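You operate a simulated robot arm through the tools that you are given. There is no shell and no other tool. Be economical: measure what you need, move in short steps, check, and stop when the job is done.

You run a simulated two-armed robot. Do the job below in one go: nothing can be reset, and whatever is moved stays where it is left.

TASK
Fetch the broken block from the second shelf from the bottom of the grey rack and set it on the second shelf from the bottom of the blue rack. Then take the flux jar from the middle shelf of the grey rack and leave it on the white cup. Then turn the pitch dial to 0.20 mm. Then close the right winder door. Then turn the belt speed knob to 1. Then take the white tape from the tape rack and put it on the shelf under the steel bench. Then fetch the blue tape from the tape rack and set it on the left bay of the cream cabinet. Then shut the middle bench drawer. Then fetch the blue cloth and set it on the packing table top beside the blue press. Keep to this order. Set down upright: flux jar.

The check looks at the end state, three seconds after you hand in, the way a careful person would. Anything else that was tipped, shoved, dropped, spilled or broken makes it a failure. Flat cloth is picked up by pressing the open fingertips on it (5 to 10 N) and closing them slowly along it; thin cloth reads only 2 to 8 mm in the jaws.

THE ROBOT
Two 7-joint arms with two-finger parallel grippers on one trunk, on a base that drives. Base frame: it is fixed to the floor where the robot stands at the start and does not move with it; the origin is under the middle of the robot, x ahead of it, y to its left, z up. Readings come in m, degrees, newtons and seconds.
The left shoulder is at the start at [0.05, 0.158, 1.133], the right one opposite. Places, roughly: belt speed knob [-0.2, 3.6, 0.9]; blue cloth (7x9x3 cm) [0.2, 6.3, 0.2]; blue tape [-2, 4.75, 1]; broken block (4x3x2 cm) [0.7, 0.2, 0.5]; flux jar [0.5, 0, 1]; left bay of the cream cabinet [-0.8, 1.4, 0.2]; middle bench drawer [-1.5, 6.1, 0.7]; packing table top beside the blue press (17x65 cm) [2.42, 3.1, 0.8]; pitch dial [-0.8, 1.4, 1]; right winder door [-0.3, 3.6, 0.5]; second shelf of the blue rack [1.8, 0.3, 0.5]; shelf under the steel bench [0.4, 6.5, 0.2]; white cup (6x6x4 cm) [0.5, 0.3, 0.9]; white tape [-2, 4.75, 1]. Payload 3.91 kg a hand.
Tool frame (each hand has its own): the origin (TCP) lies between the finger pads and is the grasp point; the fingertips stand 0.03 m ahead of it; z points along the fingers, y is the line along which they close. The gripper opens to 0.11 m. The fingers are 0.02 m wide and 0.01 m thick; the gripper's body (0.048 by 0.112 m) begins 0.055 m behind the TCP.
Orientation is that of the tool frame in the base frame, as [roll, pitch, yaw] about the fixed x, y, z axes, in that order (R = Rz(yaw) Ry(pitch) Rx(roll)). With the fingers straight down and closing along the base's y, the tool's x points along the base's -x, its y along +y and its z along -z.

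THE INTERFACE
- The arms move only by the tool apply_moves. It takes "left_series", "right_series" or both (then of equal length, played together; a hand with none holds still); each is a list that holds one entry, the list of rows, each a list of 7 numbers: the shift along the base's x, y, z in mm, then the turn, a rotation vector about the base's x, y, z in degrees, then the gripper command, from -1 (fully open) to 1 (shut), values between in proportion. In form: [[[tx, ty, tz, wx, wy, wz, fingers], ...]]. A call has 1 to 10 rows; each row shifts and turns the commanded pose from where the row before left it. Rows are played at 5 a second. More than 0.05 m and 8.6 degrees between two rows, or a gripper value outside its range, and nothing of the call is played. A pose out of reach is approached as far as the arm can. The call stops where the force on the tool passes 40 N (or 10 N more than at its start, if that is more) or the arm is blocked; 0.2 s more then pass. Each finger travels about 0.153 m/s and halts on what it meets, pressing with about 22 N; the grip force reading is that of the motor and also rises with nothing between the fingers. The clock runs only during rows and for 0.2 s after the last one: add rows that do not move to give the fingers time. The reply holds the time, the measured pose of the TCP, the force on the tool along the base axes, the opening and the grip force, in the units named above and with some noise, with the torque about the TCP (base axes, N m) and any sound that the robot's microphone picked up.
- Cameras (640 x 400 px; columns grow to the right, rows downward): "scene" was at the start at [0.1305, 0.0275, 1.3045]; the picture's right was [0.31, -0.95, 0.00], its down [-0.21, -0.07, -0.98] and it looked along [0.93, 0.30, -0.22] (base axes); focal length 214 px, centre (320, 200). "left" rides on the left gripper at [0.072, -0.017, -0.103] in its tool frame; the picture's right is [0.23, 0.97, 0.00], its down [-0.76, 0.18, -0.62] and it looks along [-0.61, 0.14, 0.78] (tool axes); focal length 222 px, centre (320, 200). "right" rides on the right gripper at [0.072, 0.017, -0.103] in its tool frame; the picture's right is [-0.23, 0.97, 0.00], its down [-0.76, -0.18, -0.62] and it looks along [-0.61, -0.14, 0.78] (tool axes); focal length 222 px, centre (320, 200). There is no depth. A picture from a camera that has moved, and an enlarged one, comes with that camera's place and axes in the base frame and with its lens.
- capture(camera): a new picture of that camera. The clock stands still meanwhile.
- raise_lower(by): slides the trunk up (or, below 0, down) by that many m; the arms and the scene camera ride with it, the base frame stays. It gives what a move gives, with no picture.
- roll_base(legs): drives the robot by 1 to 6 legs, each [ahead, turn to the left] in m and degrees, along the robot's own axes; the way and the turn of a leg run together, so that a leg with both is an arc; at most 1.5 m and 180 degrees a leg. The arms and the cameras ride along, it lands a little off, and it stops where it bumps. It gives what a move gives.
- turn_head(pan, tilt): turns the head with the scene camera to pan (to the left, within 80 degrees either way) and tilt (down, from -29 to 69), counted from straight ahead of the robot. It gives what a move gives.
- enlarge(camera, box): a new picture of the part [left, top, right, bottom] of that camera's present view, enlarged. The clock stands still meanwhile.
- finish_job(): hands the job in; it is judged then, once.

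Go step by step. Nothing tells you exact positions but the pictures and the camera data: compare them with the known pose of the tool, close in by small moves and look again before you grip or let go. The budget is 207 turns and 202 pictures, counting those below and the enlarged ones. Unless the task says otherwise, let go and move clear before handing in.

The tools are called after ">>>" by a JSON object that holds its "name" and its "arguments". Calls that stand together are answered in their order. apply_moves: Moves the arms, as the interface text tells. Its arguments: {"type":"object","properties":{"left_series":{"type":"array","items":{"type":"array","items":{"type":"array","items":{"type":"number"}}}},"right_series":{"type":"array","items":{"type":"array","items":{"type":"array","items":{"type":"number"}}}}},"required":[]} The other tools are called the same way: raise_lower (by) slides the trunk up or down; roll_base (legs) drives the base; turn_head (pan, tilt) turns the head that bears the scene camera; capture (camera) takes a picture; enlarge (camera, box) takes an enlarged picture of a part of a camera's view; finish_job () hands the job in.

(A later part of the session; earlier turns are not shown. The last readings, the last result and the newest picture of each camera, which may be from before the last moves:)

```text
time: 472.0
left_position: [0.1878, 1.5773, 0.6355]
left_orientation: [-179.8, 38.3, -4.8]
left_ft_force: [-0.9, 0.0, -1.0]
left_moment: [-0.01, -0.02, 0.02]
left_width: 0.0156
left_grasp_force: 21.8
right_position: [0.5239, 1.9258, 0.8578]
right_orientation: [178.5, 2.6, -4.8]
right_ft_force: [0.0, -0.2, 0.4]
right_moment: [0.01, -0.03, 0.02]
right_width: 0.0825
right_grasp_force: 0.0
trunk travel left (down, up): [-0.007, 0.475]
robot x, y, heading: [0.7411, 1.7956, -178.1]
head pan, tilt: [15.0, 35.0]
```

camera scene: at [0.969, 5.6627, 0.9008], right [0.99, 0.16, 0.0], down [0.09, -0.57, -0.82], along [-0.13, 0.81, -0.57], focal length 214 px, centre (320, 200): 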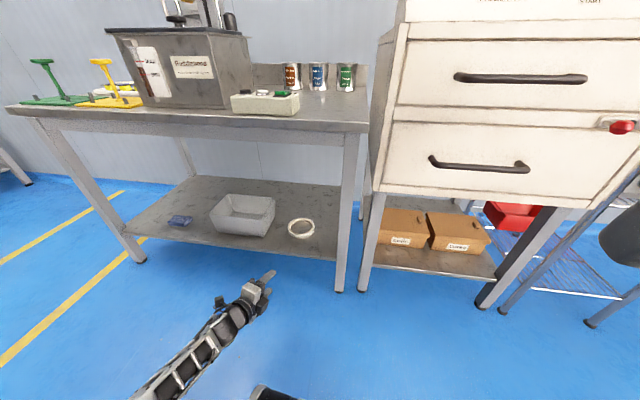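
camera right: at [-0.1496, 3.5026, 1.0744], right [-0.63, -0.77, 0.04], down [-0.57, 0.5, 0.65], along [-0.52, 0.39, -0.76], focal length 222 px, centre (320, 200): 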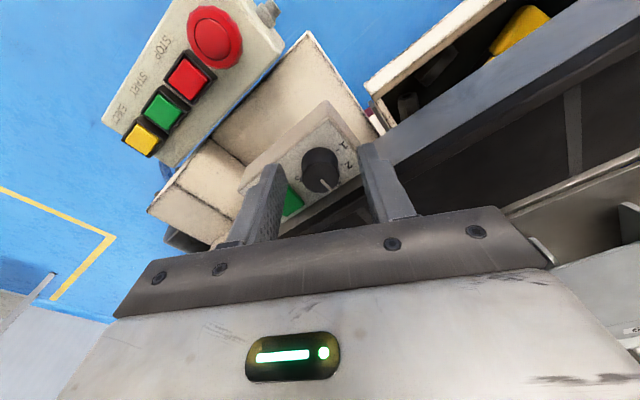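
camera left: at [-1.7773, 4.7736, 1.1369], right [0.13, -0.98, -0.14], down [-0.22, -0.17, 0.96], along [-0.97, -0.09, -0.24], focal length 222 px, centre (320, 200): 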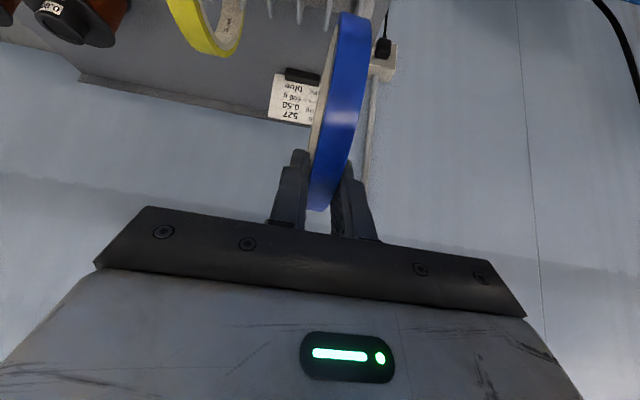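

>>> {"name": "apply_moves", "arguments": {"left_series": [[[24, -26, 2, 0.66, 7.97, 0, 0.9], [24, -26, 2, 0.66, 7.97, 0, 0.9], [24, -26, 2, 0.66, 7.97, 0, 0.9], [24, -26, 3, 0, 0, 0, 0.9], [24, -26, 3, 0, 0, 0, 0.9], [23, -25, 3, 0, 0, 0, 0.9]]]}}

>>> {"name": "apply_moves", "arguments": {"left_series": [[[0, 0, 0, -7.45, 0.62, -3.95, 0.9], [0, 0, 0, -7.45, 0.62, -3.95, 0.9], [0, 0, 0, -7.45, 0.62, -3.95, 0.9], [0, 0, 0, -7.45, 0.62, -3.95, 0.9], [0, 0, 0, -7.45, 0.62, -3.95, 0.9], [0, 0, 0, -7.45, 0.62, -3.95, 0.9], [0, 0, 0, -7.45, 0.62, -3.95, 0.9], [0, 0, 0, -7.45, 0.62, -3.95, 0.9], [0, 0, 0, -7.45, 0.62, -3.95, 0.9], [0, 0, 0, -7.45, 0.62, -3.95, 0.9]]]}}

>>> {"name": "apply_moves", "arguments": {"left_series": [[[0, 0, -35, 0, 0, 0, 0.9], [0, 0, -35, 0, 0, 0, 0.9], [0, 0, -35, 0, 0, 0, 0.9], [0, 0, -35, 0, 0, 0, 0.9], [0, 0, -35, 0, 0, 0, 0.9], [0, 0, -35, 0, 0, 0, 0.9], [0, 0, -35, 0, 0, 0, 0.9], [-15, 10, -15, 0.5, 5.9, 0, 0.9], [-15, 10, -15, 0.5, 5.9, 0, 0.9], [-15, 5, 0, 0, 0, 0, 0.9]]]}}

>>> {"name": "turn_head", "arguments": {"pan": 10, "tilt": 30}}

>>> {"name": "capture", "arguments": {"camera": "scene"}}

```text
time: 473.4
left_position: [0.3314, 1.4221, 0.6513]
left_orientation: [179.9, 62.3, -4.8]
left_ft_force: [-0.4, -0.7, -1.9]
left_moment: [0.0, -0.04, 0.02]
left_width: 0.0156
left_grasp_force: 21.9
right_position: [0.5255, 1.9246, 0.856]
right_orientation: [178.6, 2.7, -4.9]
right_ft_force: [0.0, 0.0, 0.3]
right_moment: [-0.04, 0.03, 0.0]
right_width: 0.0823
right_grasp_force: 0.1
trunk travel left (down, up): [-0.007, 0.475]
robot x, y, heading: [0.7403, 1.8029, -178.0]
head pan, tilt: [15.0, 35.0]
```

```text
time: 475.6
left_position: [0.3307, 1.4225, 0.6504]
left_orientation: [118.1, 4.8, -92.4]
left_ft_force: [-1.0, -0.7, -1.1]
left_moment: [0.0, -0.05, -0.02]
left_width: 0.0156
left_grasp_force: 22.1
right_position: [0.5248, 1.9256, 0.8569]
right_orientation: [178.6, 2.7, -4.9]
right_ft_force: [-0.5, -0.5, -0.4]
right_moment: [0.05, 0.02, -0.01]
right_width: 0.0826
right_grasp_force: 0.0
trunk travel left (down, up): [-0.007, 0.475]
robot x, y, heading: [0.7425, 1.8, -178.1]
head pan, tilt: [15.0, 35.0]
```

```text
time: 477.8
left_position: [0.2859, 1.448, 0.3754]
left_orientation: [106.2, 5.3, -93.4]
left_ft_force: [0.4, -0.5, -0.6]
left_moment: [0.0, -0.01, -0.02]
left_width: 0.0155
left_grasp_force: 21.8
right_position: [0.5244, 1.9258, 0.8565]
right_orientation: [178.6, 2.7, -4.9]
right_ft_force: [-0.9, 0.4, 1.1]
right_moment: [0.0, 0.0, 0.01]
right_width: 0.0827
right_grasp_force: 0.1
trunk travel left (down, up): [-0.007, 0.475]
robot x, y, heading: [0.7457, 1.8002, -177.9]
head pan, tilt: [15.0, 35.0]
```

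```text
time: 478.5
left_position: [0.2862, 1.447, 0.3759]
left_orientation: [106.2, 5.3, -93.3]
left_ft_force: [0.4, 0.8, -0.4]
left_moment: [0.02, -0.01, -0.01]
left_width: 0.0155
left_grasp_force: 22.0
right_position: [0.5248, 1.9245, 0.8568]
right_orientation: [178.7, 2.7, -4.9]
right_ft_force: [-0.3, 0.1, -0.5]
right_moment: [0.01, 0.0, 0.01]
right_width: 0.0826
right_grasp_force: 0.0
trunk travel left (down, up): [-0.007, 0.475]
robot x, y, heading: [0.7434, 1.7972, -177.7]
head pan, tilt: [10.0, 30.0]
```

```text
53 pictures are left
camera scene: at [0.6162, 1.7766, 0.9085], right [-0.21, 0.98, 0.0], down [0.49, 0.11, -0.87], along [-0.85, -0.18, -0.5], focal length 214 px, centre (320, 200)
```

scene: 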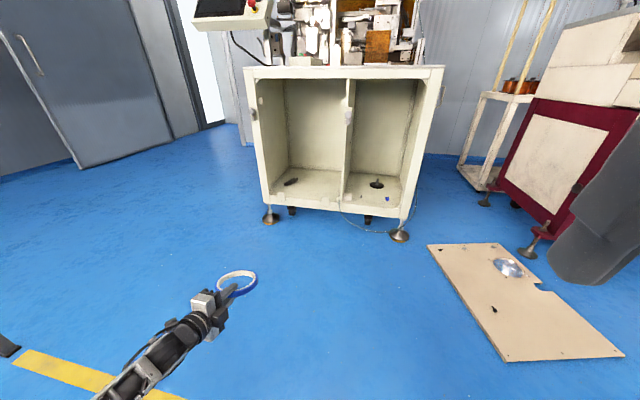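

The left bay is open (y≈1.19–1.66, floor z≈0.19, a small tool at its far left). I'll lower, extend a bit, and drive in.

>>> {"name": "apply_moves", "arguments": {"left_series": [[[-15, 8, -12, 0, 0, 0, 0.9], [-15, 8, -12, 0, 0, 0, 0.9], [-15, 8, -12, 0, 0, 0, 0.9], [-15, 6, -15, 0, 0, 0, 0.9], [0, 0, 0, 0, 0, 0, 0.9]]]}}

>>> {"name": "roll_base", "arguments": {"legs": [[0.75, 0]]}}

>>> {"name": "capture", "arguments": {"camera": "scene"}}

```text
time: 479.7
left_position: [0.2245, 1.4784, 0.3257]
left_orientation: [106.1, 5.1, -93.4]
left_ft_force: [-0.2, -0.2, -0.3]
left_moment: [0.02, -0.02, 0.02]
left_width: 0.0158
left_grasp_force: 21.8
right_position: [0.5251, 1.9266, 0.8558]
right_orientation: [178.6, 2.7, -4.9]
right_ft_force: [0.0, -0.2, 0.4]
right_moment: [-0.01, 0.03, 0.04]
right_width: 0.0825
right_grasp_force: 0.1
trunk travel left (down, up): [-0.007, 0.475]
robot x, y, heading: [0.7419, 1.7988, -177.9]
head pan, tilt: [10.0, 30.0]
```

```text
time: 483.7
left_position: [-0.5188, 1.4552, 0.3266]
left_orientation: [106.2, 5.4, -93.6]
left_ft_force: [0.5, 1.1, -0.4]
left_moment: [0.03, -0.02, -0.01]
left_width: 0.0156
left_grasp_force: 22.1
right_position: [-0.2168, 1.9013, 0.856]
right_orientation: [178.6, 2.7, -5.2]
right_ft_force: [-0.6, 0.6, -0.3]
right_moment: [-0.02, -0.02, 0.01]
right_width: 0.0824
right_grasp_force: 0.1
trunk travel left (down, up): [-0.007, 0.475]
robot x, y, heading: [0.0026, 1.7715, -178.0]
head pan, tilt: [10.0, 30.0]
```

```text
52 pictures are left
camera scene: at [-0.1262, 1.7516, 0.9085], right [-0.21, 0.98, 0.0], down [0.49, 0.1, -0.87], along [-0.85, -0.18, -0.5], focal length 214 px, centre (320, 200)
```

scene: 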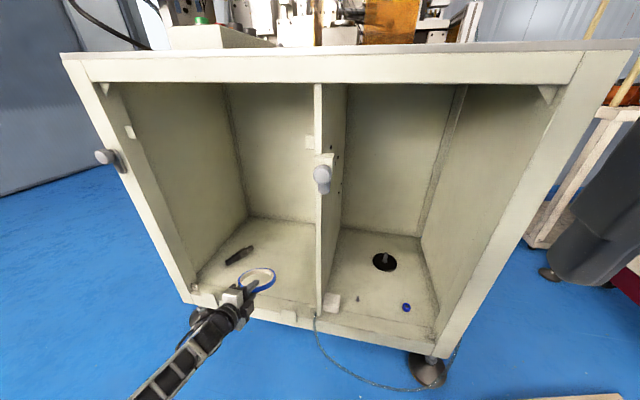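

The roll is at the bay's entrance and clear of the tool. I'll go 14 cm deeper and lower.

>>> {"name": "roll_base", "arguments": {"legs": [[0.14, 0]]}}

>>> {"name": "apply_moves", "arguments": {"left_series": [[[0, 0, -15, 0, 0, 0, 0.9], [0, 0, -15, 0, 0, 0, 0.9], [0, 0, -12, 0, 0, 0, 0.9], [0, 0, -8, 0, 0, 0, 0.9], [0, 0, 0, 0, 0, 0, 0.9]]]}}

>>> {"name": "capture", "arguments": {"camera": "scene"}}

```text
time: 485.1
left_position: [-0.6575, 1.4486, 0.3261]
left_orientation: [106.2, 5.3, -93.4]
left_ft_force: [0.3, 0.0, -0.5]
left_moment: [0.02, -0.06, 0.0]
left_width: 0.0155
left_grasp_force: 21.7
right_position: [-0.3557, 1.8967, 0.8554]
right_orientation: [178.6, 2.8, -4.9]
right_ft_force: [0.3, -1.2, 0.0]
right_moment: [0.02, 0.0, -0.02]
right_width: 0.0825
right_grasp_force: 0.0
trunk travel left (down, up): [-0.007, 0.475]
robot x, y, heading: [-0.1375, 1.7672, -178.2]
head pan, tilt: [10.0, 30.0]
```

```text
time: 486.2
left_position: [-0.6573, 1.4491, 0.2767]
left_orientation: [106.2, 5.2, -93.6]
left_ft_force: [1.4, 1.3, -0.4]
left_moment: [-0.01, 0.04, -0.03]
left_width: 0.0154
left_grasp_force: 22.1
right_position: [-0.3555, 1.8968, 0.8574]
right_orientation: [178.6, 2.9, -5.0]
right_ft_force: [0.5, -0.9, 0.5]
right_moment: [0.0, 0.02, -0.01]
right_width: 0.0826
right_grasp_force: 0.0
trunk travel left (down, up): [-0.007, 0.475]
robot x, y, heading: [-0.1364, 1.7682, -178.1]
head pan, tilt: [10.0, 30.0]
```

```text
51 pictures are left
camera scene: at [-0.2648, 1.7468, 0.9086], right [-0.21, 0.98, 0.0], down [0.49, 0.1, -0.87], along [-0.85, -0.18, -0.5], focal length 214 px, centre (320, 200)
```

scene: 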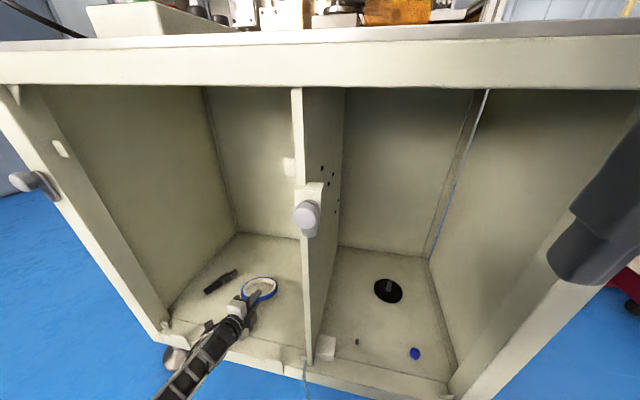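

>>> {"name": "apply_moves", "arguments": {"left_series": [[[0, 0, -6, 0, 0, 0, 0.9], [0, 0, -5, 0, 0, 0, 0.9], [0, 0, -5, 0, 0, 0, 0.9], [0, 0, -5, 0, 0, 0, 0.9], [0, 0, 0, 0, 0, 0, 0.9]]]}}

>>> {"name": "enlarge", "arguments": {"camera": "scene", "box": [180, 240, 320, 350]}}

```text
time: 486.8
left_position: [-0.6589, 1.449, 0.275]
left_orientation: [105.2, 5.2, -93.7]
left_ft_force: [8.7, 1.5, 17.5]
left_moment: [-0.36, -1.61, 0.34]
left_width: 0.0154
left_grasp_force: 21.7
right_position: [-0.3543, 1.8966, 0.8569]
right_orientation: [178.5, 2.8, -5.0]
right_ft_force: [0.1, -0.2, 0.5]
right_moment: [-0.01, 0.02, 0.0]
right_width: 0.0828
right_grasp_force: 0.1
trunk travel left (down, up): [-0.007, 0.475]
robot x, y, heading: [-0.1376, 1.7671, -178.2]
head pan, tilt: [10.0, 30.0]
stopped in row 2 (left hand): the force on the tool passed its limit at 48 N (the readings are from after the stop); the commanded pose is now the measured one
```

```text
3.64 times, centred on (250, 295) of scene
camera zoom: at [-0.2636, 1.7474, 0.9089], right [-0.21, 0.98, 0.0], down [0.49, 0.1, -0.87], along [-0.85, -0.18, -0.5], focal length 780 px, centre (574, -146)
```

zoom: 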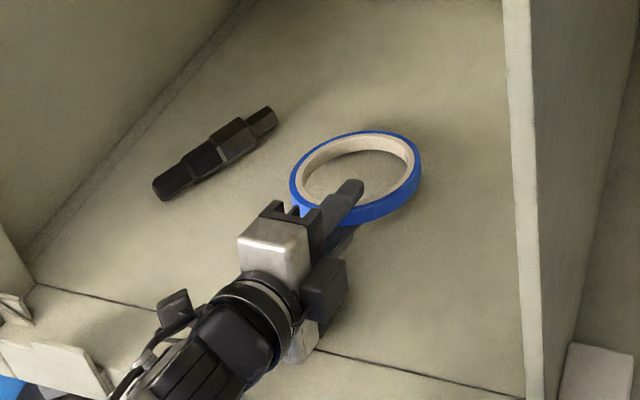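

The gripper body has touched down. As before, I'll tilt slightly and open slowly to ease the roll down.

>>> {"name": "apply_moves", "arguments": {"left_series": [[[0, 0, 5, -0.35, -4, 0, 0.9], [0, 0, 3, -0.35, -4, 0, 0.85], [0, 0, 0, 0, 0, 0, 0.6], [0, 0, 0, 0, 0, 0, 0.4], [0, 0, 0, 0, 0, 0, 0.2], [0, 0, 0, 0, 0, 0, 0.0], [0, 0, 0, 0, 0, 0, -0.1], [0, 0, 0, 0, 0, 0, -0.1]]]}}

>>> {"name": "apply_moves", "arguments": {"left_series": [[[12, -1, 3, 0, 0, 0, -0.1], [12, -1, 3, 0, 0, 0, -0.1], [12, -1, 3, 0, 0, 0, -0.1], [12, -1, 3, 0, 0, 0, -0.1], [15, -1, 3, 0, 0, 0, -0.1], [15, -1, 3, 0, 0, 0, -0.1]]]}}

>>> {"name": "enlarge", "arguments": {"camera": "scene", "box": [160, 230, 340, 370]}}

```text
time: 488.6
left_position: [-0.6608, 1.4494, 0.2808]
left_orientation: [113.4, 5.0, -93.0]
left_ft_force: [5.1, -1.6, 10.7]
left_moment: [-0.08, -0.08, 0.05]
left_width: 0.0569
left_grasp_force: 0.1
right_position: [-0.3554, 1.8961, 0.8577]
right_orientation: [178.5, 2.8, -5.0]
right_ft_force: [-0.1, -0.1, 0.6]
right_moment: [0.01, -0.02, 0.02]
right_width: 0.0823
right_grasp_force: 0.1
trunk travel left (down, up): [-0.007, 0.475]
robot x, y, heading: [-0.138, 1.7687, -177.9]
head pan, tilt: [10.0, 30.0]
```

```text
time: 490.0
left_position: [-0.5803, 1.4428, 0.299]
left_orientation: [113.5, 5.0, -93.0]
left_ft_force: [0.0, -0.6, -0.4]
left_moment: [0.0, 0.0, 0.01]
left_width: 0.0604
left_grasp_force: 0.0
right_position: [-0.3551, 1.8959, 0.8564]
right_orientation: [178.7, 2.9, -5.0]
right_ft_force: [0.3, 0.3, 0.3]
right_moment: [0.02, -0.01, -0.01]
right_width: 0.0827
right_grasp_force: 0.0
trunk travel left (down, up): [-0.007, 0.475]
robot x, y, heading: [-0.1373, 1.7707, -178.1]
head pan, tilt: [10.0, 30.0]
```

```text
2.86 times, centred on (250, 300) of scene
camera zoom: at [-0.2645, 1.7468, 0.9086], right [-0.21, 0.98, 0.0], down [0.49, 0.1, -0.87], along [-0.85, -0.18, -0.5], focal length 613 px, centre (520, -86)
```

zoom: 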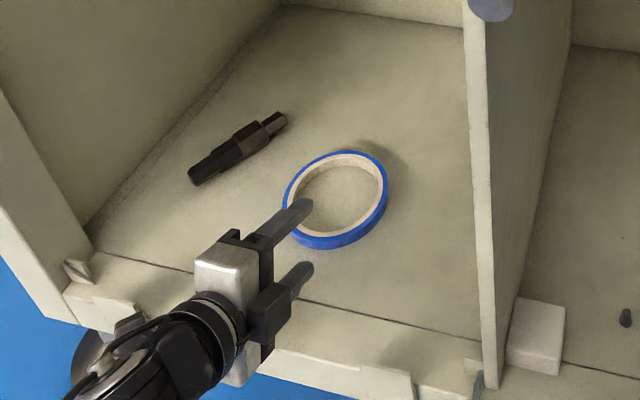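

The blue tape is released and lies on the bay floor. I'll back out and verify.

>>> {"name": "roll_base", "arguments": {"legs": [[-0.3, 0]]}}

>>> {"name": "enlarge", "arguments": {"camera": "scene", "box": [180, 150, 360, 270]}}

```text
time: 492.0
left_position: [-0.2851, 1.4517, 0.297]
left_orientation: [113.6, 5.1, -92.7]
left_ft_force: [-0.3, 0.3, -0.3]
left_moment: [0.0, 0.0, -0.01]
left_width: 0.0604
left_grasp_force: 0.1
right_position: [-0.0617, 1.9045, 0.8569]
right_orientation: [178.6, 2.7, -4.8]
right_ft_force: [-0.2, -0.6, 0.2]
right_moment: [-0.05, -0.01, -0.02]
right_width: 0.0824
right_grasp_force: 0.0
trunk travel left (down, up): [-0.007, 0.475]
robot x, y, heading: [0.1531, 1.7796, -177.8]
head pan, tilt: [10.0, 30.0]
```

```text
3.33 times, centred on (270, 210) of scene
camera zoom: at [0.0297, 1.757, 0.9085], right [-0.21, 0.98, 0.0], down [0.49, 0.11, -0.87], along [-0.85, -0.18, -0.5], focal length 715 px, centre (487, 167)
```

zoom: 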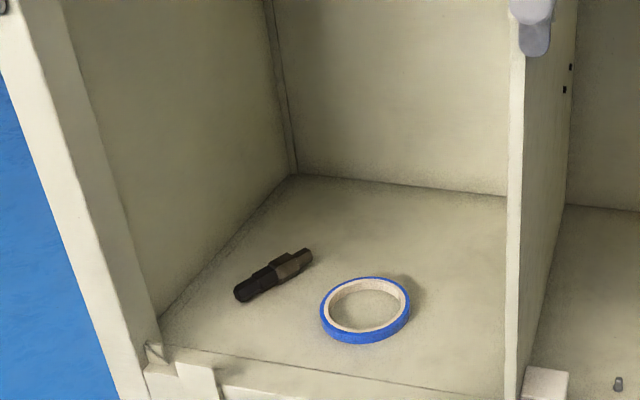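

The blue tape lies flat in the left bay. Next I'll drive to the bench to shut its middle drawer, raising the hand to drawer height.

>>> {"name": "raise_lower", "arguments": {"by": 0.4}}

>>> {"name": "roll_base", "arguments": {"legs": [[-0.5, 0], [0, -92], [1.5, 0], [1.5, 0], [0.2, 0], [0, 45]]}}

>>> {"name": "roll_base", "arguments": {"legs": [[1.3, 0], [0, 45]]}}

>>> {"name": "turn_head", "arguments": {"pan": 0, "tilt": 25}}

>>> {"name": "capture", "arguments": {"camera": "scene"}}

```text
time: 495.9
left_position: [-0.285, 1.4522, 0.6985]
left_orientation: [113.6, 4.9, -92.8]
left_ft_force: [0.0, 0.4, -0.4]
left_moment: [0.03, 0.01, -0.02]
left_width: 0.0604
left_grasp_force: 0.1
right_position: [-0.0622, 1.9055, 1.2558]
right_orientation: [178.6, 2.7, -4.8]
right_ft_force: [-0.6, 0.4, -0.1]
right_moment: [0.02, 0.0, 0.01]
right_width: 0.0825
right_grasp_force: 0.0
trunk travel left (down, up): [-0.407, 0.075]
robot x, y, heading: [0.1596, 1.7797, -177.7]
head pan, tilt: [10.0, 30.0]
```

```text
time: 520.0
left_position: [0.2179, 5.1115, 0.6978]
left_orientation: [113.6, 5.0, -143.1]
left_ft_force: [0.3, 0.4, -0.1]
left_moment: [0.03, 0.02, -0.01]
left_width: 0.0604
left_grasp_force: 0.1
right_position: [0.7102, 5.2291, 1.256]
right_orientation: [178.5, 2.8, -55.2]
right_ft_force: [0.0, -0.6, 0.4]
right_moment: [-0.02, 0.0, 0.01]
right_width: 0.0824
right_grasp_force: 0.1
trunk travel left (down, up): [-0.407, 0.075]
robot x, y, heading: [0.7549, 4.9817, 132.1]
head pan, tilt: [10.0, 30.0]
```

```text
time: 526.5
left_position: [-0.6368, 6.0749, 0.6974]
left_orientation: [113.6, 4.9, -143.4]
left_ft_force: [-0.8, 0.7, -0.2]
left_moment: [0.01, 0.01, -0.01]
left_width: 0.0604
left_grasp_force: 0.1
right_position: [-0.1412, 6.1886, 1.2559]
right_orientation: [178.5, 2.8, -55.6]
right_ft_force: [-0.5, 0.8, 0.4]
right_moment: [-0.01, 0.0, 0.03]
right_width: 0.0827
right_grasp_force: 0.0
trunk travel left (down, up): [-0.407, 0.075]
robot x, y, heading: [-0.1093, 5.9354, 131.2]
head pan, tilt: [10.0, 30.0]
stopped in leg 1: the robot was blocked; the commanded pose is now the measured one
```

```text
time: 527.2
left_position: [-0.6355, 6.0744, 0.6986]
left_orientation: [113.6, 4.9, -143.6]
left_ft_force: [0.8, 0.3, 0.6]
left_moment: [0.0, -0.02, 0.0]
left_width: 0.0608
left_grasp_force: 0.1
right_position: [-0.1403, 6.1888, 1.2563]
right_orientation: [178.5, 2.6, -55.7]
right_ft_force: [-0.8, 0.1, 0.4]
right_moment: [-0.01, -0.02, -0.01]
right_width: 0.0825
right_grasp_force: 0.1
trunk travel left (down, up): [-0.407, 0.075]
robot x, y, heading: [-0.1066, 5.9324, 131.2]
head pan, tilt: [0.0, 25.0]
```

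```text
47 pictures are left
camera scene: at [-0.1951, 6.0304, 1.3165], right [0.75, 0.66, 0.0], down [0.28, -0.32, -0.91], along [-0.6, 0.68, -0.42], focal length 214 px, centre (320, 200)
```

scene: 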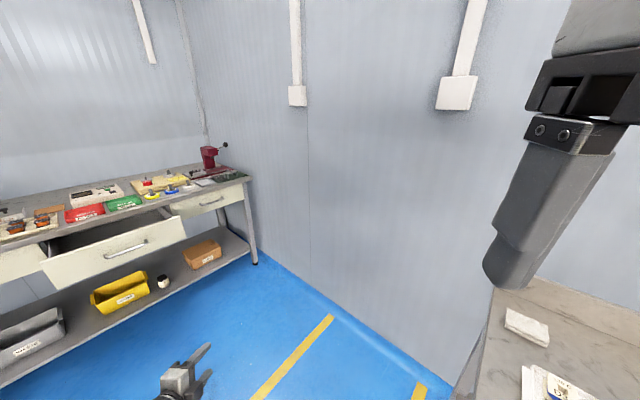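

The base stopped at the steel bench corner. I'll back off, go around to stand squarely in front of the drawer (front at about (-1.41, 6.0)), with the left fist closed.

>>> {"name": "apply_moves", "arguments": {"left_series": [[[0, 0, 0, 0, 0, 0, 0.5], [0, 0, 0, 0, 0, 0, 1], [0, 0, 0, 0, 0, 0, 1]]]}}

>>> {"name": "roll_base", "arguments": {"legs": [[-0.12, 0], [0, 20], [0.82, 0], [0, 29]]}}

>>> {"name": "turn_head", "arguments": {"pan": 15, "tilt": 30}}

>>> {"name": "capture", "arguments": {"camera": "scene"}}

```text
time: 528.0
left_position: [-0.6364, 6.073, 0.6975]
left_orientation: [113.6, 5.0, -143.4]
left_ft_force: [-0.2, -0.2, 0.2]
left_moment: [-0.01, 0.04, -0.01]
left_width: 0.0
left_grasp_force: 21.5
right_position: [-0.1409, 6.1887, 1.2561]
right_orientation: [178.5, 2.8, -55.7]
right_ft_force: [0.0, -0.2, -0.2]
right_moment: [0.02, -0.01, 0.02]
right_width: 0.0826
right_grasp_force: 0.1
trunk travel left (down, up): [-0.407, 0.075]
robot x, y, heading: [-0.1095, 5.9365, 131.4]
head pan, tilt: [0.0, 25.0]
```

```text
time: 535.8
left_position: [-1.1986, 5.9301, 0.698]
left_orientation: [113.6, 4.9, -93.8]
left_ft_force: [0.3, -0.2, -1.0]
left_moment: [0.0, -0.01, 0.01]
left_width: 0.0002
left_grasp_force: 21.6
right_position: [-0.9663, 6.3801, 1.2565]
right_orientation: [178.6, 2.7, -6.0]
right_ft_force: [0.9, -0.1, -0.3]
right_moment: [-0.02, -0.04, -0.01]
right_width: 0.0826
right_grasp_force: 0.1
trunk travel left (down, up): [-0.407, 0.075]
robot x, y, heading: [-0.7505, 6.2382, -179.3]
head pan, tilt: [0.0, 25.0]
```

```text
time: 536.6
left_position: [-1.1994, 5.929, 0.6969]
left_orientation: [113.6, 4.9, -93.8]
left_ft_force: [0.1, 0.1, 0.1]
left_moment: [0.02, 0.07, 0.01]
left_width: 0.0002
left_grasp_force: 22.2
right_position: [-0.9663, 6.3808, 1.2564]
right_orientation: [178.4, 2.6, -6.0]
right_ft_force: [-0.4, 0.5, 0.8]
right_moment: [-0.02, 0.02, 0.07]
right_width: 0.0823
right_grasp_force: 0.1
trunk travel left (down, up): [-0.407, 0.075]
robot x, y, heading: [-0.7519, 6.2367, -179.6]
head pan, tilt: [15.0, 30.0]
```

```text
46 pictures are left
camera scene: at [-0.8763, 6.2123, 1.3086], right [-0.27, 0.96, 0.0], down [0.48, 0.14, -0.87], along [-0.83, -0.23, -0.5], focal length 214 px, centre (320, 200)
```

scene: 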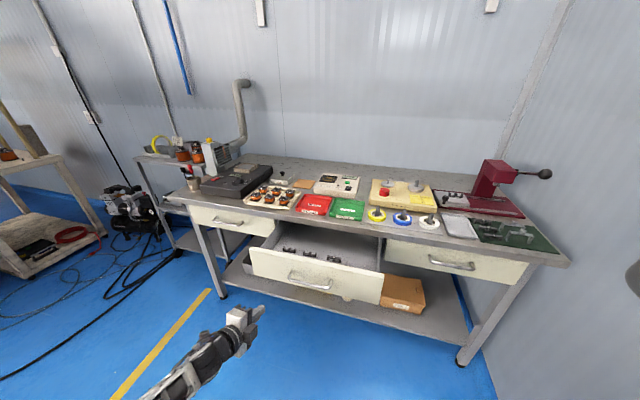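

The middle drawer sticks out about 15 cm (front x≈-1.36, centre y≈6.05, z≈0.73). I'll raise the fist to its mid-height, centre it and push by driving.

>>> {"name": "raise_lower", "arguments": {"by": 0.045}}

>>> {"name": "apply_moves", "arguments": {"left_series": [[[0, 15, 0, 0, 0, 0, 1], [0, 15, 0, 0, 0, 0, 1], [0, 15, 0, 0, 0, 0, 1], [0, 0, 0, 0, 0, 0, 1]]]}}

>>> {"name": "roll_base", "arguments": {"legs": [[0.22, 0]]}}

>>> {"name": "capture", "arguments": {"camera": "scene"}}

```text
time: 537.4
left_position: [-1.1999, 5.9296, 0.7421]
left_orientation: [113.7, 4.9, -93.8]
left_ft_force: [0.7, -0.5, 0.4]
left_moment: [-0.03, 0.0, 0.0]
left_width: 0.0002
left_grasp_force: 21.9
right_position: [-0.9667, 6.3815, 1.3017]
right_orientation: [178.6, 2.7, -5.9]
right_ft_force: [-0.5, 0.4, -0.4]
right_moment: [0.0, 0.02, -0.02]
right_width: 0.0826
right_grasp_force: 0.0
trunk travel left (down, up): [-0.452, 0.03]
robot x, y, heading: [-0.7509, 6.2361, -179.5]
head pan, tilt: [15.0, 30.0]
```

```text
time: 538.4
left_position: [-1.1995, 5.975, 0.7439]
left_orientation: [113.6, 4.9, -93.8]
left_ft_force: [-0.5, -0.3, -0.4]
left_moment: [-0.01, 0.02, 0.0]
left_width: 0.0
left_grasp_force: 21.8
right_position: [-0.9664, 6.3817, 1.3011]
right_orientation: [178.5, 2.7, -6.0]
right_ft_force: [-0.3, 0.2, 0.5]
right_moment: [0.03, 0.03, 0.0]
right_width: 0.0828
right_grasp_force: 0.0
trunk travel left (down, up): [-0.452, 0.03]
robot x, y, heading: [-0.751, 6.2452, -179.3]
head pan, tilt: [15.0, 30.0]
```

```text
time: 540.1
left_position: [-1.4188, 5.9721, 0.7434]
left_orientation: [113.7, 4.8, -93.9]
left_ft_force: [0.8, -0.3, 0.2]
left_moment: [0.01, 0.01, 0.0]
left_width: 0.0002
left_grasp_force: 21.8
right_position: [-1.1856, 6.3786, 1.3025]
right_orientation: [178.5, 2.7, -6.1]
right_ft_force: [0.6, 0.9, 0.5]
right_moment: [-0.02, -0.04, -0.02]
right_width: 0.0825
right_grasp_force: 0.1
trunk travel left (down, up): [-0.452, 0.03]
robot x, y, heading: [-0.967, 6.2329, -179.2]
head pan, tilt: [15.0, 30.0]
```

```text
45 pictures are left
camera scene: at [-1.0962, 6.2097, 1.3534], right [-0.27, 0.96, 0.0], down [0.48, 0.14, -0.87], along [-0.83, -0.23, -0.5], focal length 214 px, centre (320, 200)
```

scene: 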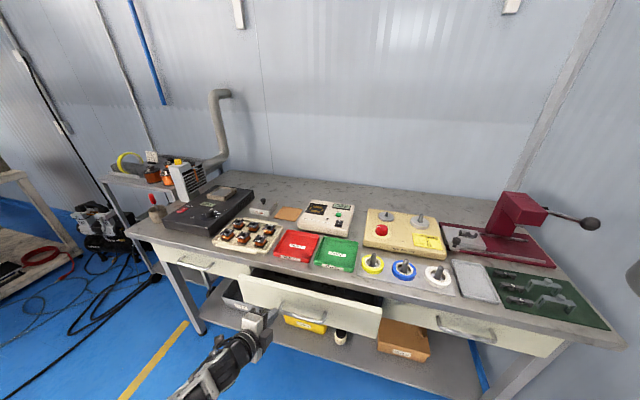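

The drawer is moving in. I'll keep pushing until it stops.

>>> {"name": "roll_base", "arguments": {"legs": [[0.12, 0]]}}

>>> {"name": "capture", "arguments": {"camera": "scene"}}

```text
time: 541.3
left_position: [-1.5022, 5.9705, 0.7428]
left_orientation: [113.5, 5.2, -94.2]
left_ft_force: [4.3, 0.0, 4.2]
left_moment: [0.04, 0.03, -0.07]
left_width: 0.0001
left_grasp_force: 21.9
right_position: [-1.2757, 6.3773, 1.3012]
right_orientation: [178.5, 2.8, -6.0]
right_ft_force: [0.1, 0.0, -1.1]
right_moment: [0.02, 0.0, 0.02]
right_width: 0.0822
right_grasp_force: 0.1
trunk travel left (down, up): [-0.452, 0.03]
robot x, y, heading: [-1.059, 6.2362, -179.0]
head pan, tilt: [15.0, 30.0]
stopped in leg 1: the force on the tool passed its limit at 144 N (the readings are from after the stop); the commanded pose is now the measured one
```

```text
44 pictures are left
camera scene: at [-1.1838, 6.2082, 1.3534], right [-0.27, 0.96, 0.0], down [0.48, 0.14, -0.87], along [-0.83, -0.24, -0.5], focal length 214 px, centre (320, 200)
```

scene: 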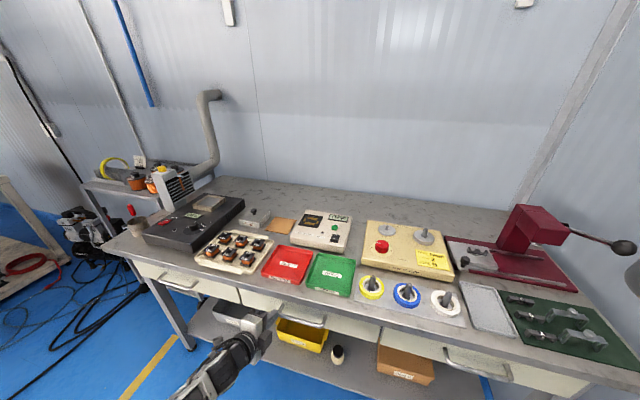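

The drawer is shut flush. Last item: the blue cloth. I'll back off and drive to the steel bench in front of it.

>>> {"name": "roll_base", "arguments": {"legs": [[-0.5, 0], [0, 90], [0.6, 0], [0, 90], [1.02, 0], [0, 90]]}}

>>> {"name": "raise_lower", "arguments": {"by": -0.4}}

>>> {"name": "raise_lower", "arguments": {"by": -0.045}}

>>> {"name": "turn_head", "arguments": {"pan": 15, "tilt": 35}}

>>> {"name": "capture", "arguments": {"camera": "scene"}}

```text
time: 561.9
left_position: [0.6081, 6.1785, 0.7427]
left_orientation: [113.3, 6.5, 130.2]
left_ft_force: [0.1, -1.3, 2.0]
left_moment: [0.04, 0.0, 0.0]
left_width: 0.0001
left_grasp_force: 22.1
right_position: [0.733, 5.7495, 1.2998]
right_orientation: [178.4, 2.6, -139.7]
right_ft_force: [-0.2, -0.2, -0.3]
right_moment: [0.0, 0.02, 0.0]
right_width: 0.0826
right_grasp_force: 0.1
trunk travel left (down, up): [-0.452, 0.03]
robot x, y, heading: [0.4809, 5.6924, 47.5]
head pan, tilt: [15.0, 30.0]
stopped in leg 6: the force on the tool passed its limit at 69 N (the readings are from after the stop); the commanded pose is now the measured one
```

```text
time: 565.7
left_position: [0.6086, 6.1779, 0.3424]
left_orientation: [113.3, 6.5, 130.1]
left_ft_force: [-0.2, -0.6, -0.3]
left_moment: [0.01, 0.02, 0.02]
left_width: 0.0001
left_grasp_force: 22.2
right_position: [0.7313, 5.7499, 0.9016]
right_orientation: [178.5, 2.6, -139.7]
right_ft_force: [0.9, 0.3, 0.3]
right_moment: [-0.01, 0.0, 0.0]
right_width: 0.0825
right_grasp_force: 0.0
trunk travel left (down, up): [-0.052, 0.43]
robot x, y, heading: [0.482, 5.6924, 47.0]
head pan, tilt: [15.0, 30.0]
```

```text
time: 566.6
left_position: [0.6064, 6.1836, 0.3009]
left_orientation: [113.1, 5.8, 130.2]
left_ft_force: [0.3, -0.3, 0.4]
left_moment: [-0.02, -0.04, -0.03]
left_width: 0.0001
left_grasp_force: 21.7
right_position: [0.7318, 5.7493, 0.8557]
right_orientation: [178.5, 2.8, -139.8]
right_ft_force: [0.7, 0.5, -0.7]
right_moment: [0.0, 0.02, -0.05]
right_width: 0.0825
right_grasp_force: 0.0
trunk travel left (down, up): [-0.007, 0.475]
robot x, y, heading: [0.4805, 5.6926, 47.1]
head pan, tilt: [15.0, 30.0]
```

```text
time: 567.2
left_position: [0.6053, 6.1842, 0.3002]
left_orientation: [113.1, 5.8, 130.2]
left_ft_force: [0.0, 0.0, -0.1]
left_moment: [0.02, -0.02, 0.0]
left_width: 0.0
left_grasp_force: 21.9
right_position: [0.7322, 5.7484, 0.8555]
right_orientation: [178.4, 2.6, -139.8]
right_ft_force: [0.1, -0.2, 0.0]
right_moment: [-0.04, -0.02, -0.01]
right_width: 0.0827
right_grasp_force: 0.0
trunk travel left (down, up): [-0.007, 0.475]
robot x, y, heading: [0.4751, 5.6908, 47.0]
head pan, tilt: [15.0, 35.0]
```

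```text
43 pictures are left
camera scene: at [0.5512, 5.7963, 0.9011], right [0.88, -0.47, 0.0], down [-0.27, -0.51, -0.82], along [0.38, 0.72, -0.57], focal length 214 px, centre (320, 200)
```

scene: 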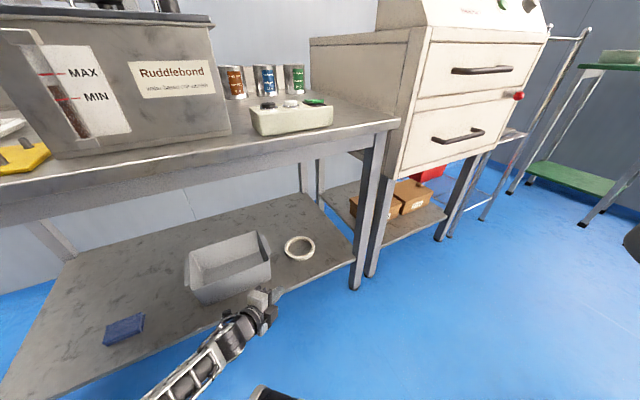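

The hand brushed the bench front during the turn; nothing on the shelf moved. I'll enlarge the cloth to see its shape, then back off and line up.

>>> {"name": "enlarge", "arguments": {"camera": "scene", "box": [80, 295, 170, 360]}}

>>> {"name": "roll_base", "arguments": {"legs": [[-0.32, 0], [0, 30]]}}

```text
6.15 times, centred on (125, 328) of scene
camera zoom: at [0.5512, 5.7963, 0.9011], right [0.88, -0.47, 0.0], down [-0.27, -0.51, -0.82], along [0.38, 0.72, -0.57], focal length 1320 px, centre (1520, -585)
```

zoom: 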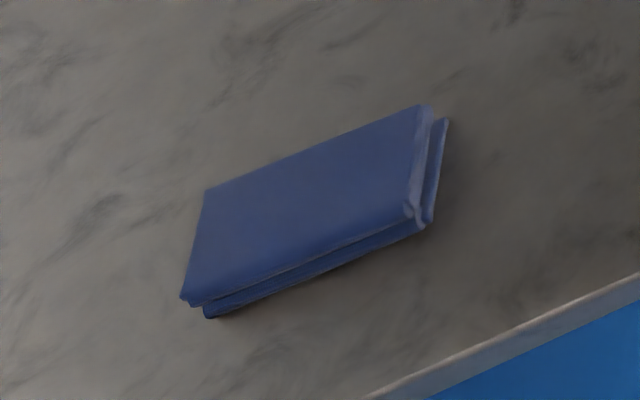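

```text
time: 570.9
left_position: [0.1212, 5.9405, 0.2987]
left_orientation: [113.1, 5.8, 160.1]
left_ft_force: [-0.6, -1.1, -0.7]
left_moment: [-0.01, -0.02, 0.03]
left_width: 0.0
left_grasp_force: 21.9
right_position: [0.447, 5.6282, 0.8552]
right_orientation: [178.5, 2.6, -109.9]
right_ft_force: [-0.5, -0.1, 0.7]
right_moment: [-0.02, -0.01, -0.03]
right_width: 0.0828
right_grasp_force: 0.0
trunk travel left (down, up): [-0.007, 0.475]
robot x, y, heading: [0.2581, 5.4534, 76.8]
head pan, tilt: [15.0, 35.0]
```

The cloth is a folded block about 9 cm along x, 7 cm deep and 3 cm thick. I'll unroll the hand while the elbow is low so it closes sideways, and see whether it stays reachable.

>>> {"name": "apply_moves", "arguments": {"left_series": [[[0, 0, 3, -2.98, -7.24, 3.3, 0.5], [0, 0, 3, -2.98, -7.24, 3.3, 0], [0, 0, 3, -2.98, -7.24, 3.3, -0.5], [0, 0, 3, -2.98, -7.24, 3.3, -1], [0, 0, 3, -2.98, -7.24, 3.3, -1], [0, 0, 3, -2.98, -7.24, 3.3, -1], [0, 0, 3, -2.98, -7.24, 3.3, -1], [0, 0, 3, -2.98, -7.24, 3.3, -1], [0, 0, 3, -2.98, -7.24, 3.3, -1], [0, 0, 3, -2.98, -7.24, 3.3, -1]]]}}

>>> {"name": "capture", "arguments": {"camera": "scene"}}

```text
time: 573.1
left_position: [0.1149, 5.9448, 0.3301]
left_orientation: [-178.2, 67.2, -110.3]
left_ft_force: [-0.1, 0.7, 0.4]
left_moment: [-0.03, -0.01, 0.01]
left_width: 0.1102
left_grasp_force: 0.2
right_position: [0.4456, 5.6285, 0.8556]
right_orientation: [178.5, 2.6, -109.8]
right_ft_force: [-0.4, -0.1, -0.5]
right_moment: [0.0, -0.02, -0.02]
right_width: 0.0825
right_grasp_force: 0.0
trunk travel left (down, up): [-0.007, 0.475]
robot x, y, heading: [0.2543, 5.4498, 76.8]
head pan, tilt: [15.0, 35.0]
```

```text
41 pictures are left
camera scene: at [0.2644, 5.5785, 0.9008], right [1.0, 0.03, 0.0], down [0.02, -0.57, -0.82], along [-0.03, 0.82, -0.57], focal length 214 px, centre (320, 200)
```

scene: 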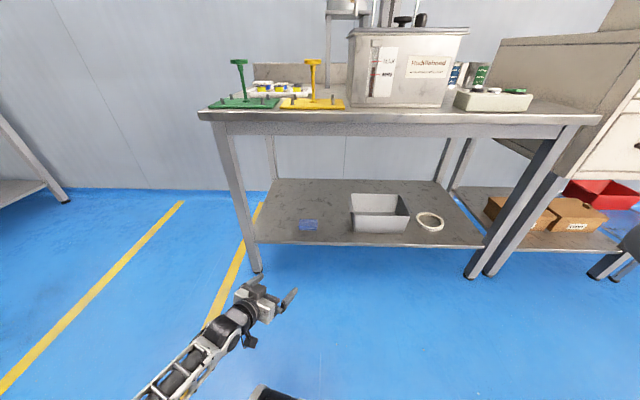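

The hand unrolled with the elbow still low. I'll turn it toward the bench, pitch it to about 42°, and drive toward the cloth at (0.183, 6.31).

>>> {"name": "apply_moves", "arguments": {"left_series": [[[0, 0, 5, 0, 0, 8.3, -1], [0, 0, 5, 0, 0, 8.3, -1], [0, 0, 5, 0, 0, 8.3, -1], [0, 0, 5, -8, -0.7, 0, -1], [0, 0, 5, -8, -0.7, 0, -1], [0, 0, 5, -8, -0.7, 0, -1], [0, 0, 0, 0, 0, 0, -1]]]}}

>>> {"name": "roll_base", "arguments": {"legs": [[0.28, 0]]}}

>>> {"name": "capture", "arguments": {"camera": "left"}}

>>> {"name": "enlarge", "arguments": {"camera": "scene", "box": [200, 200, 380, 340]}}

```text
time: 573.6
left_position: [0.0426, 5.9638, 0.3524]
left_orientation: [149.8, 64.5, -131.5]
left_ft_force: [-0.1, -0.1, -0.9]
left_moment: [-0.03, 0.0, -0.03]
left_width: 0.1101
left_grasp_force: 0.0
right_position: [0.4466, 5.6283, 0.8553]
right_orientation: [178.5, 2.6, -109.8]
right_ft_force: [-0.9, -0.6, -0.1]
right_moment: [0.01, 0.01, -0.02]
right_width: 0.0826
right_grasp_force: 0.1
trunk travel left (down, up): [-0.007, 0.475]
robot x, y, heading: [0.2558, 5.4495, 76.9]
head pan, tilt: [15.0, 35.0]
stopped in row 2 (left hand): the arm was blocked; the commanded pose is now the measured one
```

```text
time: 575.5
left_position: [0.1087, 6.2364, 0.3516]
left_orientation: [150.0, 64.4, -131.6]
left_ft_force: [-0.5, -0.8, 1.1]
left_moment: [0.0, -0.01, -0.01]
left_width: 0.1101
left_grasp_force: 0.1
right_position: [0.5131, 5.8988, 0.8552]
right_orientation: [178.5, 2.7, -110.2]
right_ft_force: [0.0, -0.7, -0.9]
right_moment: [0.04, 0.01, 0.0]
right_width: 0.0824
right_grasp_force: 0.0
trunk travel left (down, up): [-0.007, 0.475]
robot x, y, heading: [0.3234, 5.7202, 76.7]
head pan, tilt: [15.0, 35.0]
```

```text
40 pictures are left
camera left: at [0.0883, 6.115, 0.3218], right [-0.99, 0.16, 0.01], down [-0.04, -0.28, 0.96], along [0.15, 0.95, 0.29], focal length 222 px, centre (320, 200)
```

left: 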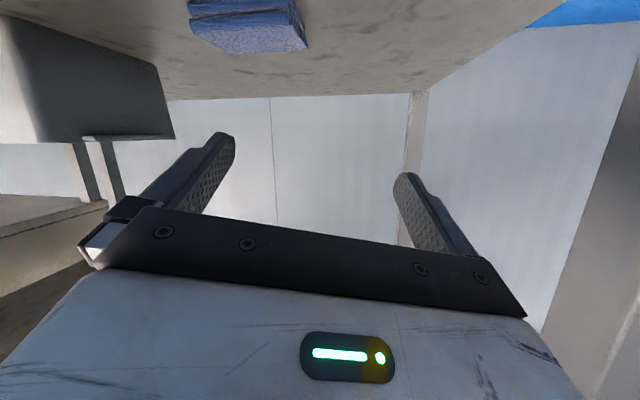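

```text
2.86 times, centred on (290, 270) of scene
camera zoom: at [0.3301, 5.8495, 0.9009], right [1.0, 0.03, 0.0], down [0.02, -0.57, -0.82], along [-0.02, 0.82, -0.57], focal length 613 px, centre (406, 0)
```

zoom: 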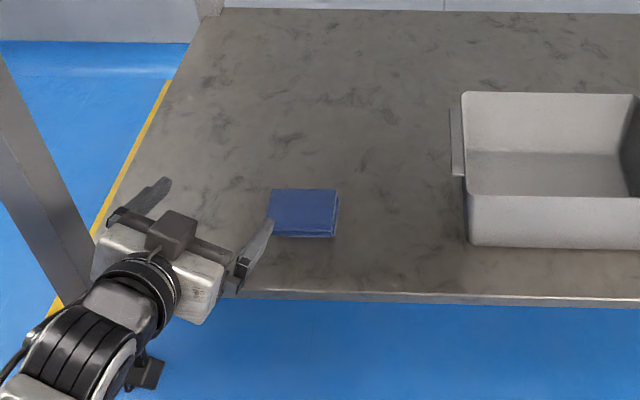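

The yaw was blocked part-way, but the hand still faces the bench. I'll correct the residual roll and pitch it down in small steps where it is.

>>> {"name": "apply_moves", "arguments": {"left_series": [[[0, 0, 8, -1, -6.4, 2.6, -1], [0, 0, 8, -1, -6.4, 2.6, -1], [0, -5, 8, -7.9, 1.25, 0, -1], [0, -5, 8, -7.9, 1.25, 0, -1], [0, 0, 0, -5, 0.8, 0, -1], [0, 0, 0, 0, 0, 0, -1]]]}}

>>> {"name": "enlarge", "arguments": {"camera": "scene", "box": [200, 200, 380, 340]}}

```text
time: 576.9
left_position: [0.1094, 6.2259, 0.3851]
left_orientation: [-179.3, 47.0, -98.2]
left_ft_force: [0.3, -0.7, 0.4]
left_moment: [0.01, -0.01, 0.0]
left_width: 0.1101
left_grasp_force: 0.0
right_position: [0.5118, 5.8986, 0.8559]
right_orientation: [178.5, 2.8, -110.3]
right_ft_force: [-0.7, 1.0, -0.1]
right_moment: [0.03, 0.03, 0.02]
right_width: 0.0825
right_grasp_force: 0.1
trunk travel left (down, up): [-0.007, 0.475]
robot x, y, heading: [0.3254, 5.7229, 76.9]
head pan, tilt: [15.0, 35.0]
```

```text
2.86 times, centred on (290, 270) of scene
camera zoom: at [0.3299, 5.8496, 0.9008], right [1.0, 0.03, 0.0], down [0.02, -0.57, -0.82], along [-0.02, 0.82, -0.57], focal length 613 px, centre (406, 0)
```

zoom: 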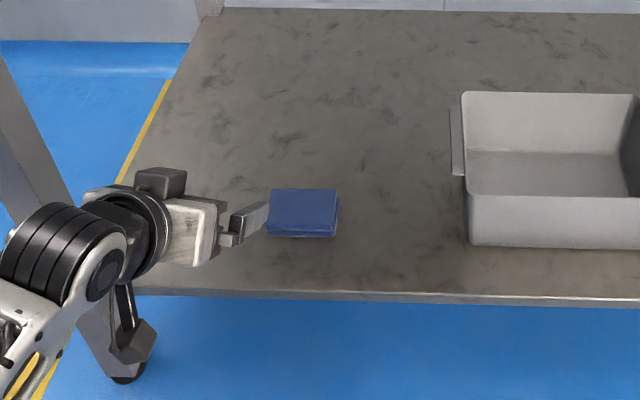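

The hand now points at the bench at 47° with horizontal closing. I'll yaw it 12° to match the cloth and move above it.

>>> {"name": "apply_moves", "arguments": {"left_series": [[[15, 5, 0, 0, 0, 4, -1], [15, 10, 0, 0, 0, 4, -1], [15, 10, -5, 0, 0, 4, -1], [15, 10, -10, 0, 0, 0, -1], [11, 10, -15, 0, 0, 0, -1], [0, 10, -15, 0, 0, 0, -1], [0, 0, 0, 0, 0, 0, -1]]]}}

>>> {"name": "capture", "arguments": {"camera": "left"}}

>>> {"name": "enlarge", "arguments": {"camera": "scene", "box": [200, 200, 380, 340]}}

```text
time: 578.5
left_position: [0.1621, 6.2731, 0.3539]
left_orientation: [177.5, 48.3, -88.6]
left_ft_force: [0.7, -0.1, -0.2]
left_moment: [0.01, 0.0, 0.07]
left_width: 0.1098
left_grasp_force: 0.1
right_position: [0.5112, 5.8869, 0.865]
right_orientation: [178.2, 3.9, -110.1]
right_ft_force: [-0.3, 0.6, 0.4]
right_moment: [-0.02, 0.04, 0.02]
right_width: 0.0822
right_grasp_force: 0.0
trunk travel left (down, up): [-0.007, 0.475]
robot x, y, heading: [0.3221, 5.7246, 76.7]
head pan, tilt: [15.0, 35.0]
```

```text
37 pictures are left
camera left: at [0.1856, 6.1494, 0.3678], right [-0.97, -0.21, -0.14], down [-0.15, 0.03, 0.99], along [-0.2, 0.98, -0.06], focal length 222 px, centre (320, 200)
```

left: 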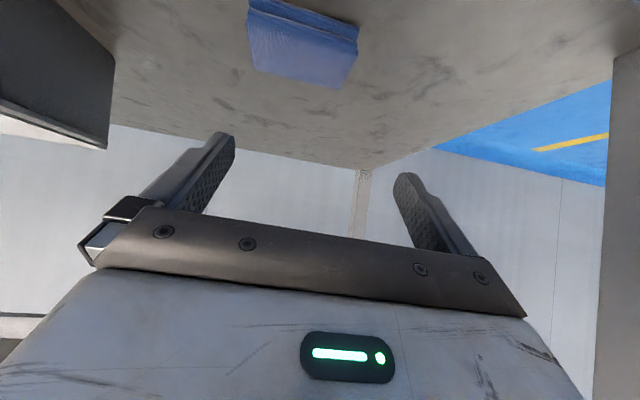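

```text
2.86 times, centred on (290, 270) of scene
camera zoom: at [0.3283, 5.8365, 0.9089], right [1.0, 0.03, 0.0], down [0.02, -0.56, -0.83], along [-0.02, 0.83, -0.56], focal length 613 px, centre (406, 0)
```

zoom: 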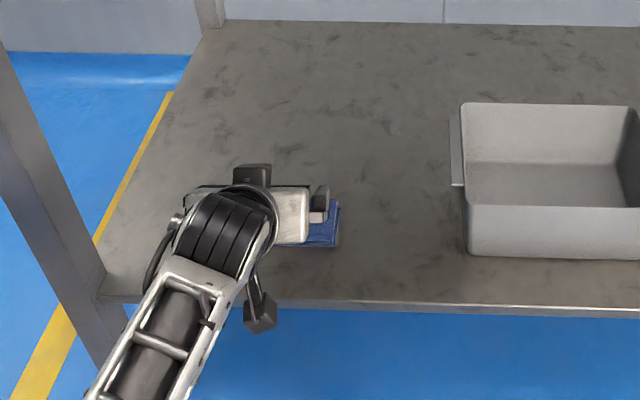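

I'll use a small base turn and nudge for alignment, then lower with the arm.

>>> {"name": "roll_base", "arguments": {"legs": [[0, -2], [0.015, 0]]}}

>>> {"name": "apply_moves", "arguments": {"left_series": [[[0, 0, -20, 0, 0, 0, -1], [0, 0, -20, 0, 0, 0, -1], [0, 0, -20, 0, 0, 0, -1], [0, 0, 0, 0, 0, 0, -1]]]}}

>>> {"name": "capture", "arguments": {"camera": "left"}}

```text
time: 579.7
left_position: [0.1858, 6.2933, 0.3538]
left_orientation: [177.6, 48.2, -90.5]
left_ft_force: [-0.8, 0.8, 1.1]
left_moment: [0.0, 0.01, -0.02]
left_width: 0.1098
left_grasp_force: 0.1
right_position: [0.5207, 5.8937, 0.8656]
right_orientation: [178.2, 3.7, -112.2]
right_ft_force: [0.1, -0.4, -0.4]
right_moment: [0.0, 0.02, 0.0]
right_width: 0.0823
right_grasp_force: 0.1
trunk travel left (down, up): [-0.007, 0.475]
robot x, y, heading: [0.3254, 5.7374, 74.6]
head pan, tilt: [15.0, 35.0]
```

```text
time: 580.5
left_position: [0.1868, 6.3172, 0.383]
left_orientation: [176.6, 59.0, -93.4]
left_ft_force: [-0.2, -0.5, 0.3]
left_moment: [0.04, 0.0, 0.0]
left_width: 0.1098
left_grasp_force: 0.0
right_position: [0.5216, 5.8972, 0.8656]
right_orientation: [178.1, 3.5, -112.2]
right_ft_force: [-0.9, 0.8, 0.7]
right_moment: [0.0, 0.0, 0.04]
right_width: 0.0825
right_grasp_force: 0.1
trunk travel left (down, up): [-0.007, 0.475]
robot x, y, heading: [0.3274, 5.7397, 74.5]
head pan, tilt: [15.0, 35.0]
stopped in row 3 (left hand): the arm was blocked; the commanded pose is now the measured one
```

```text
35 pictures are left
camera left: at [0.2013, 6.1922, 0.3716], right [-0.98, -0.11, -0.16], down [-0.15, -0.14, 0.98], along [-0.13, 0.98, 0.12], focal length 222 px, centre (320, 200)
```

left: 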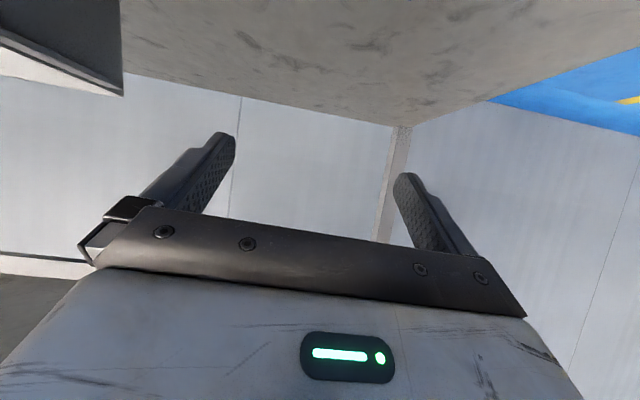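

The low forearm meets the shelf edge when the hand is steep. I'll back off a bit, flatten the hand to about 66°, lower it in front of the cloth, and look.

>>> {"name": "apply_moves", "arguments": {"left_series": [[[0, -25, 0, 7, -0.4, 0, -1], [-3, -25, 0, 2, 0, 0, -1], [0, -10, -20, 0, 0, 0, -1], [0, 0, -25, 0, 0, 0, -1], [0, 0, -25, 0, 0, 0, -1], [0, 0, -25, 0, 0, 0, -1], [0, 0, -20, 0, 0, 0, -1], [0, 0, 0, 0, 0, 0, -1]]]}}

>>> {"name": "capture", "arguments": {"camera": "left"}}

>>> {"name": "enlarge", "arguments": {"camera": "scene", "box": [180, 200, 380, 360]}}

```text
time: 581.2
left_position: [0.1495, 6.3379, 0.4493]
left_orientation: [147.0, 75.7, -121.9]
left_ft_force: [0.8, -0.8, -0.5]
left_moment: [-0.02, 0.02, -0.01]
left_width: 0.11
left_grasp_force: 0.1
right_position: [0.5243, 5.903, 0.8605]
right_orientation: [178.1, 2.9, -112.4]
right_ft_force: [-0.9, 0.1, -0.5]
right_moment: [0.0, -0.01, 0.0]
right_width: 0.0828
right_grasp_force: 0.0
trunk travel left (down, up): [-0.007, 0.475]
robot x, y, heading: [0.325, 5.7387, 74.7]
head pan, tilt: [15.0, 35.0]
stopped in row 3 (left hand): the arm was blocked; the commanded pose is now the measured one
```

```text
34 pictures are left
camera left: at [0.1597, 6.2222, 0.3973], right [-0.99, -0.05, -0.09], down [-0.06, -0.45, 0.89], along [-0.09, 0.89, 0.45], focal length 222 px, centre (320, 200)
```

left: 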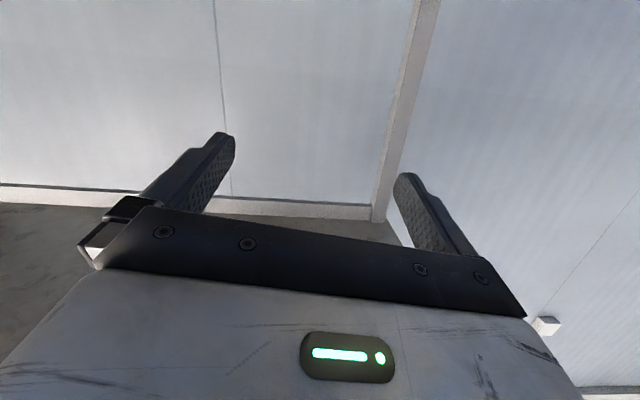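

```text
2.50 times, centred on (280, 280) of scene
camera zoom: at [0.3419, 5.861, 0.9054], right [1.0, -0.01, -0.01], down [-0.01, -0.57, -0.82], along [0.0, 0.82, -0.57], focal length 536 px, centre (420, 0)
```

zoom: 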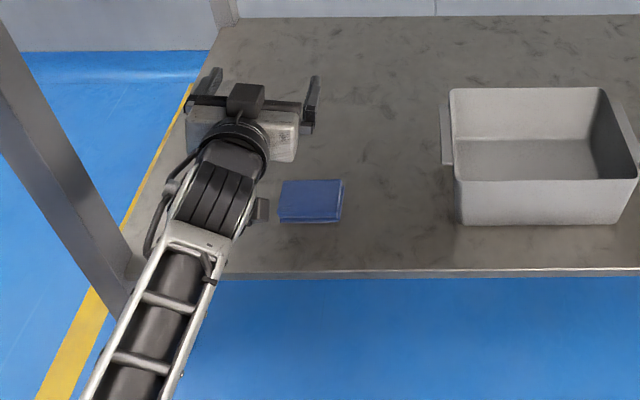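

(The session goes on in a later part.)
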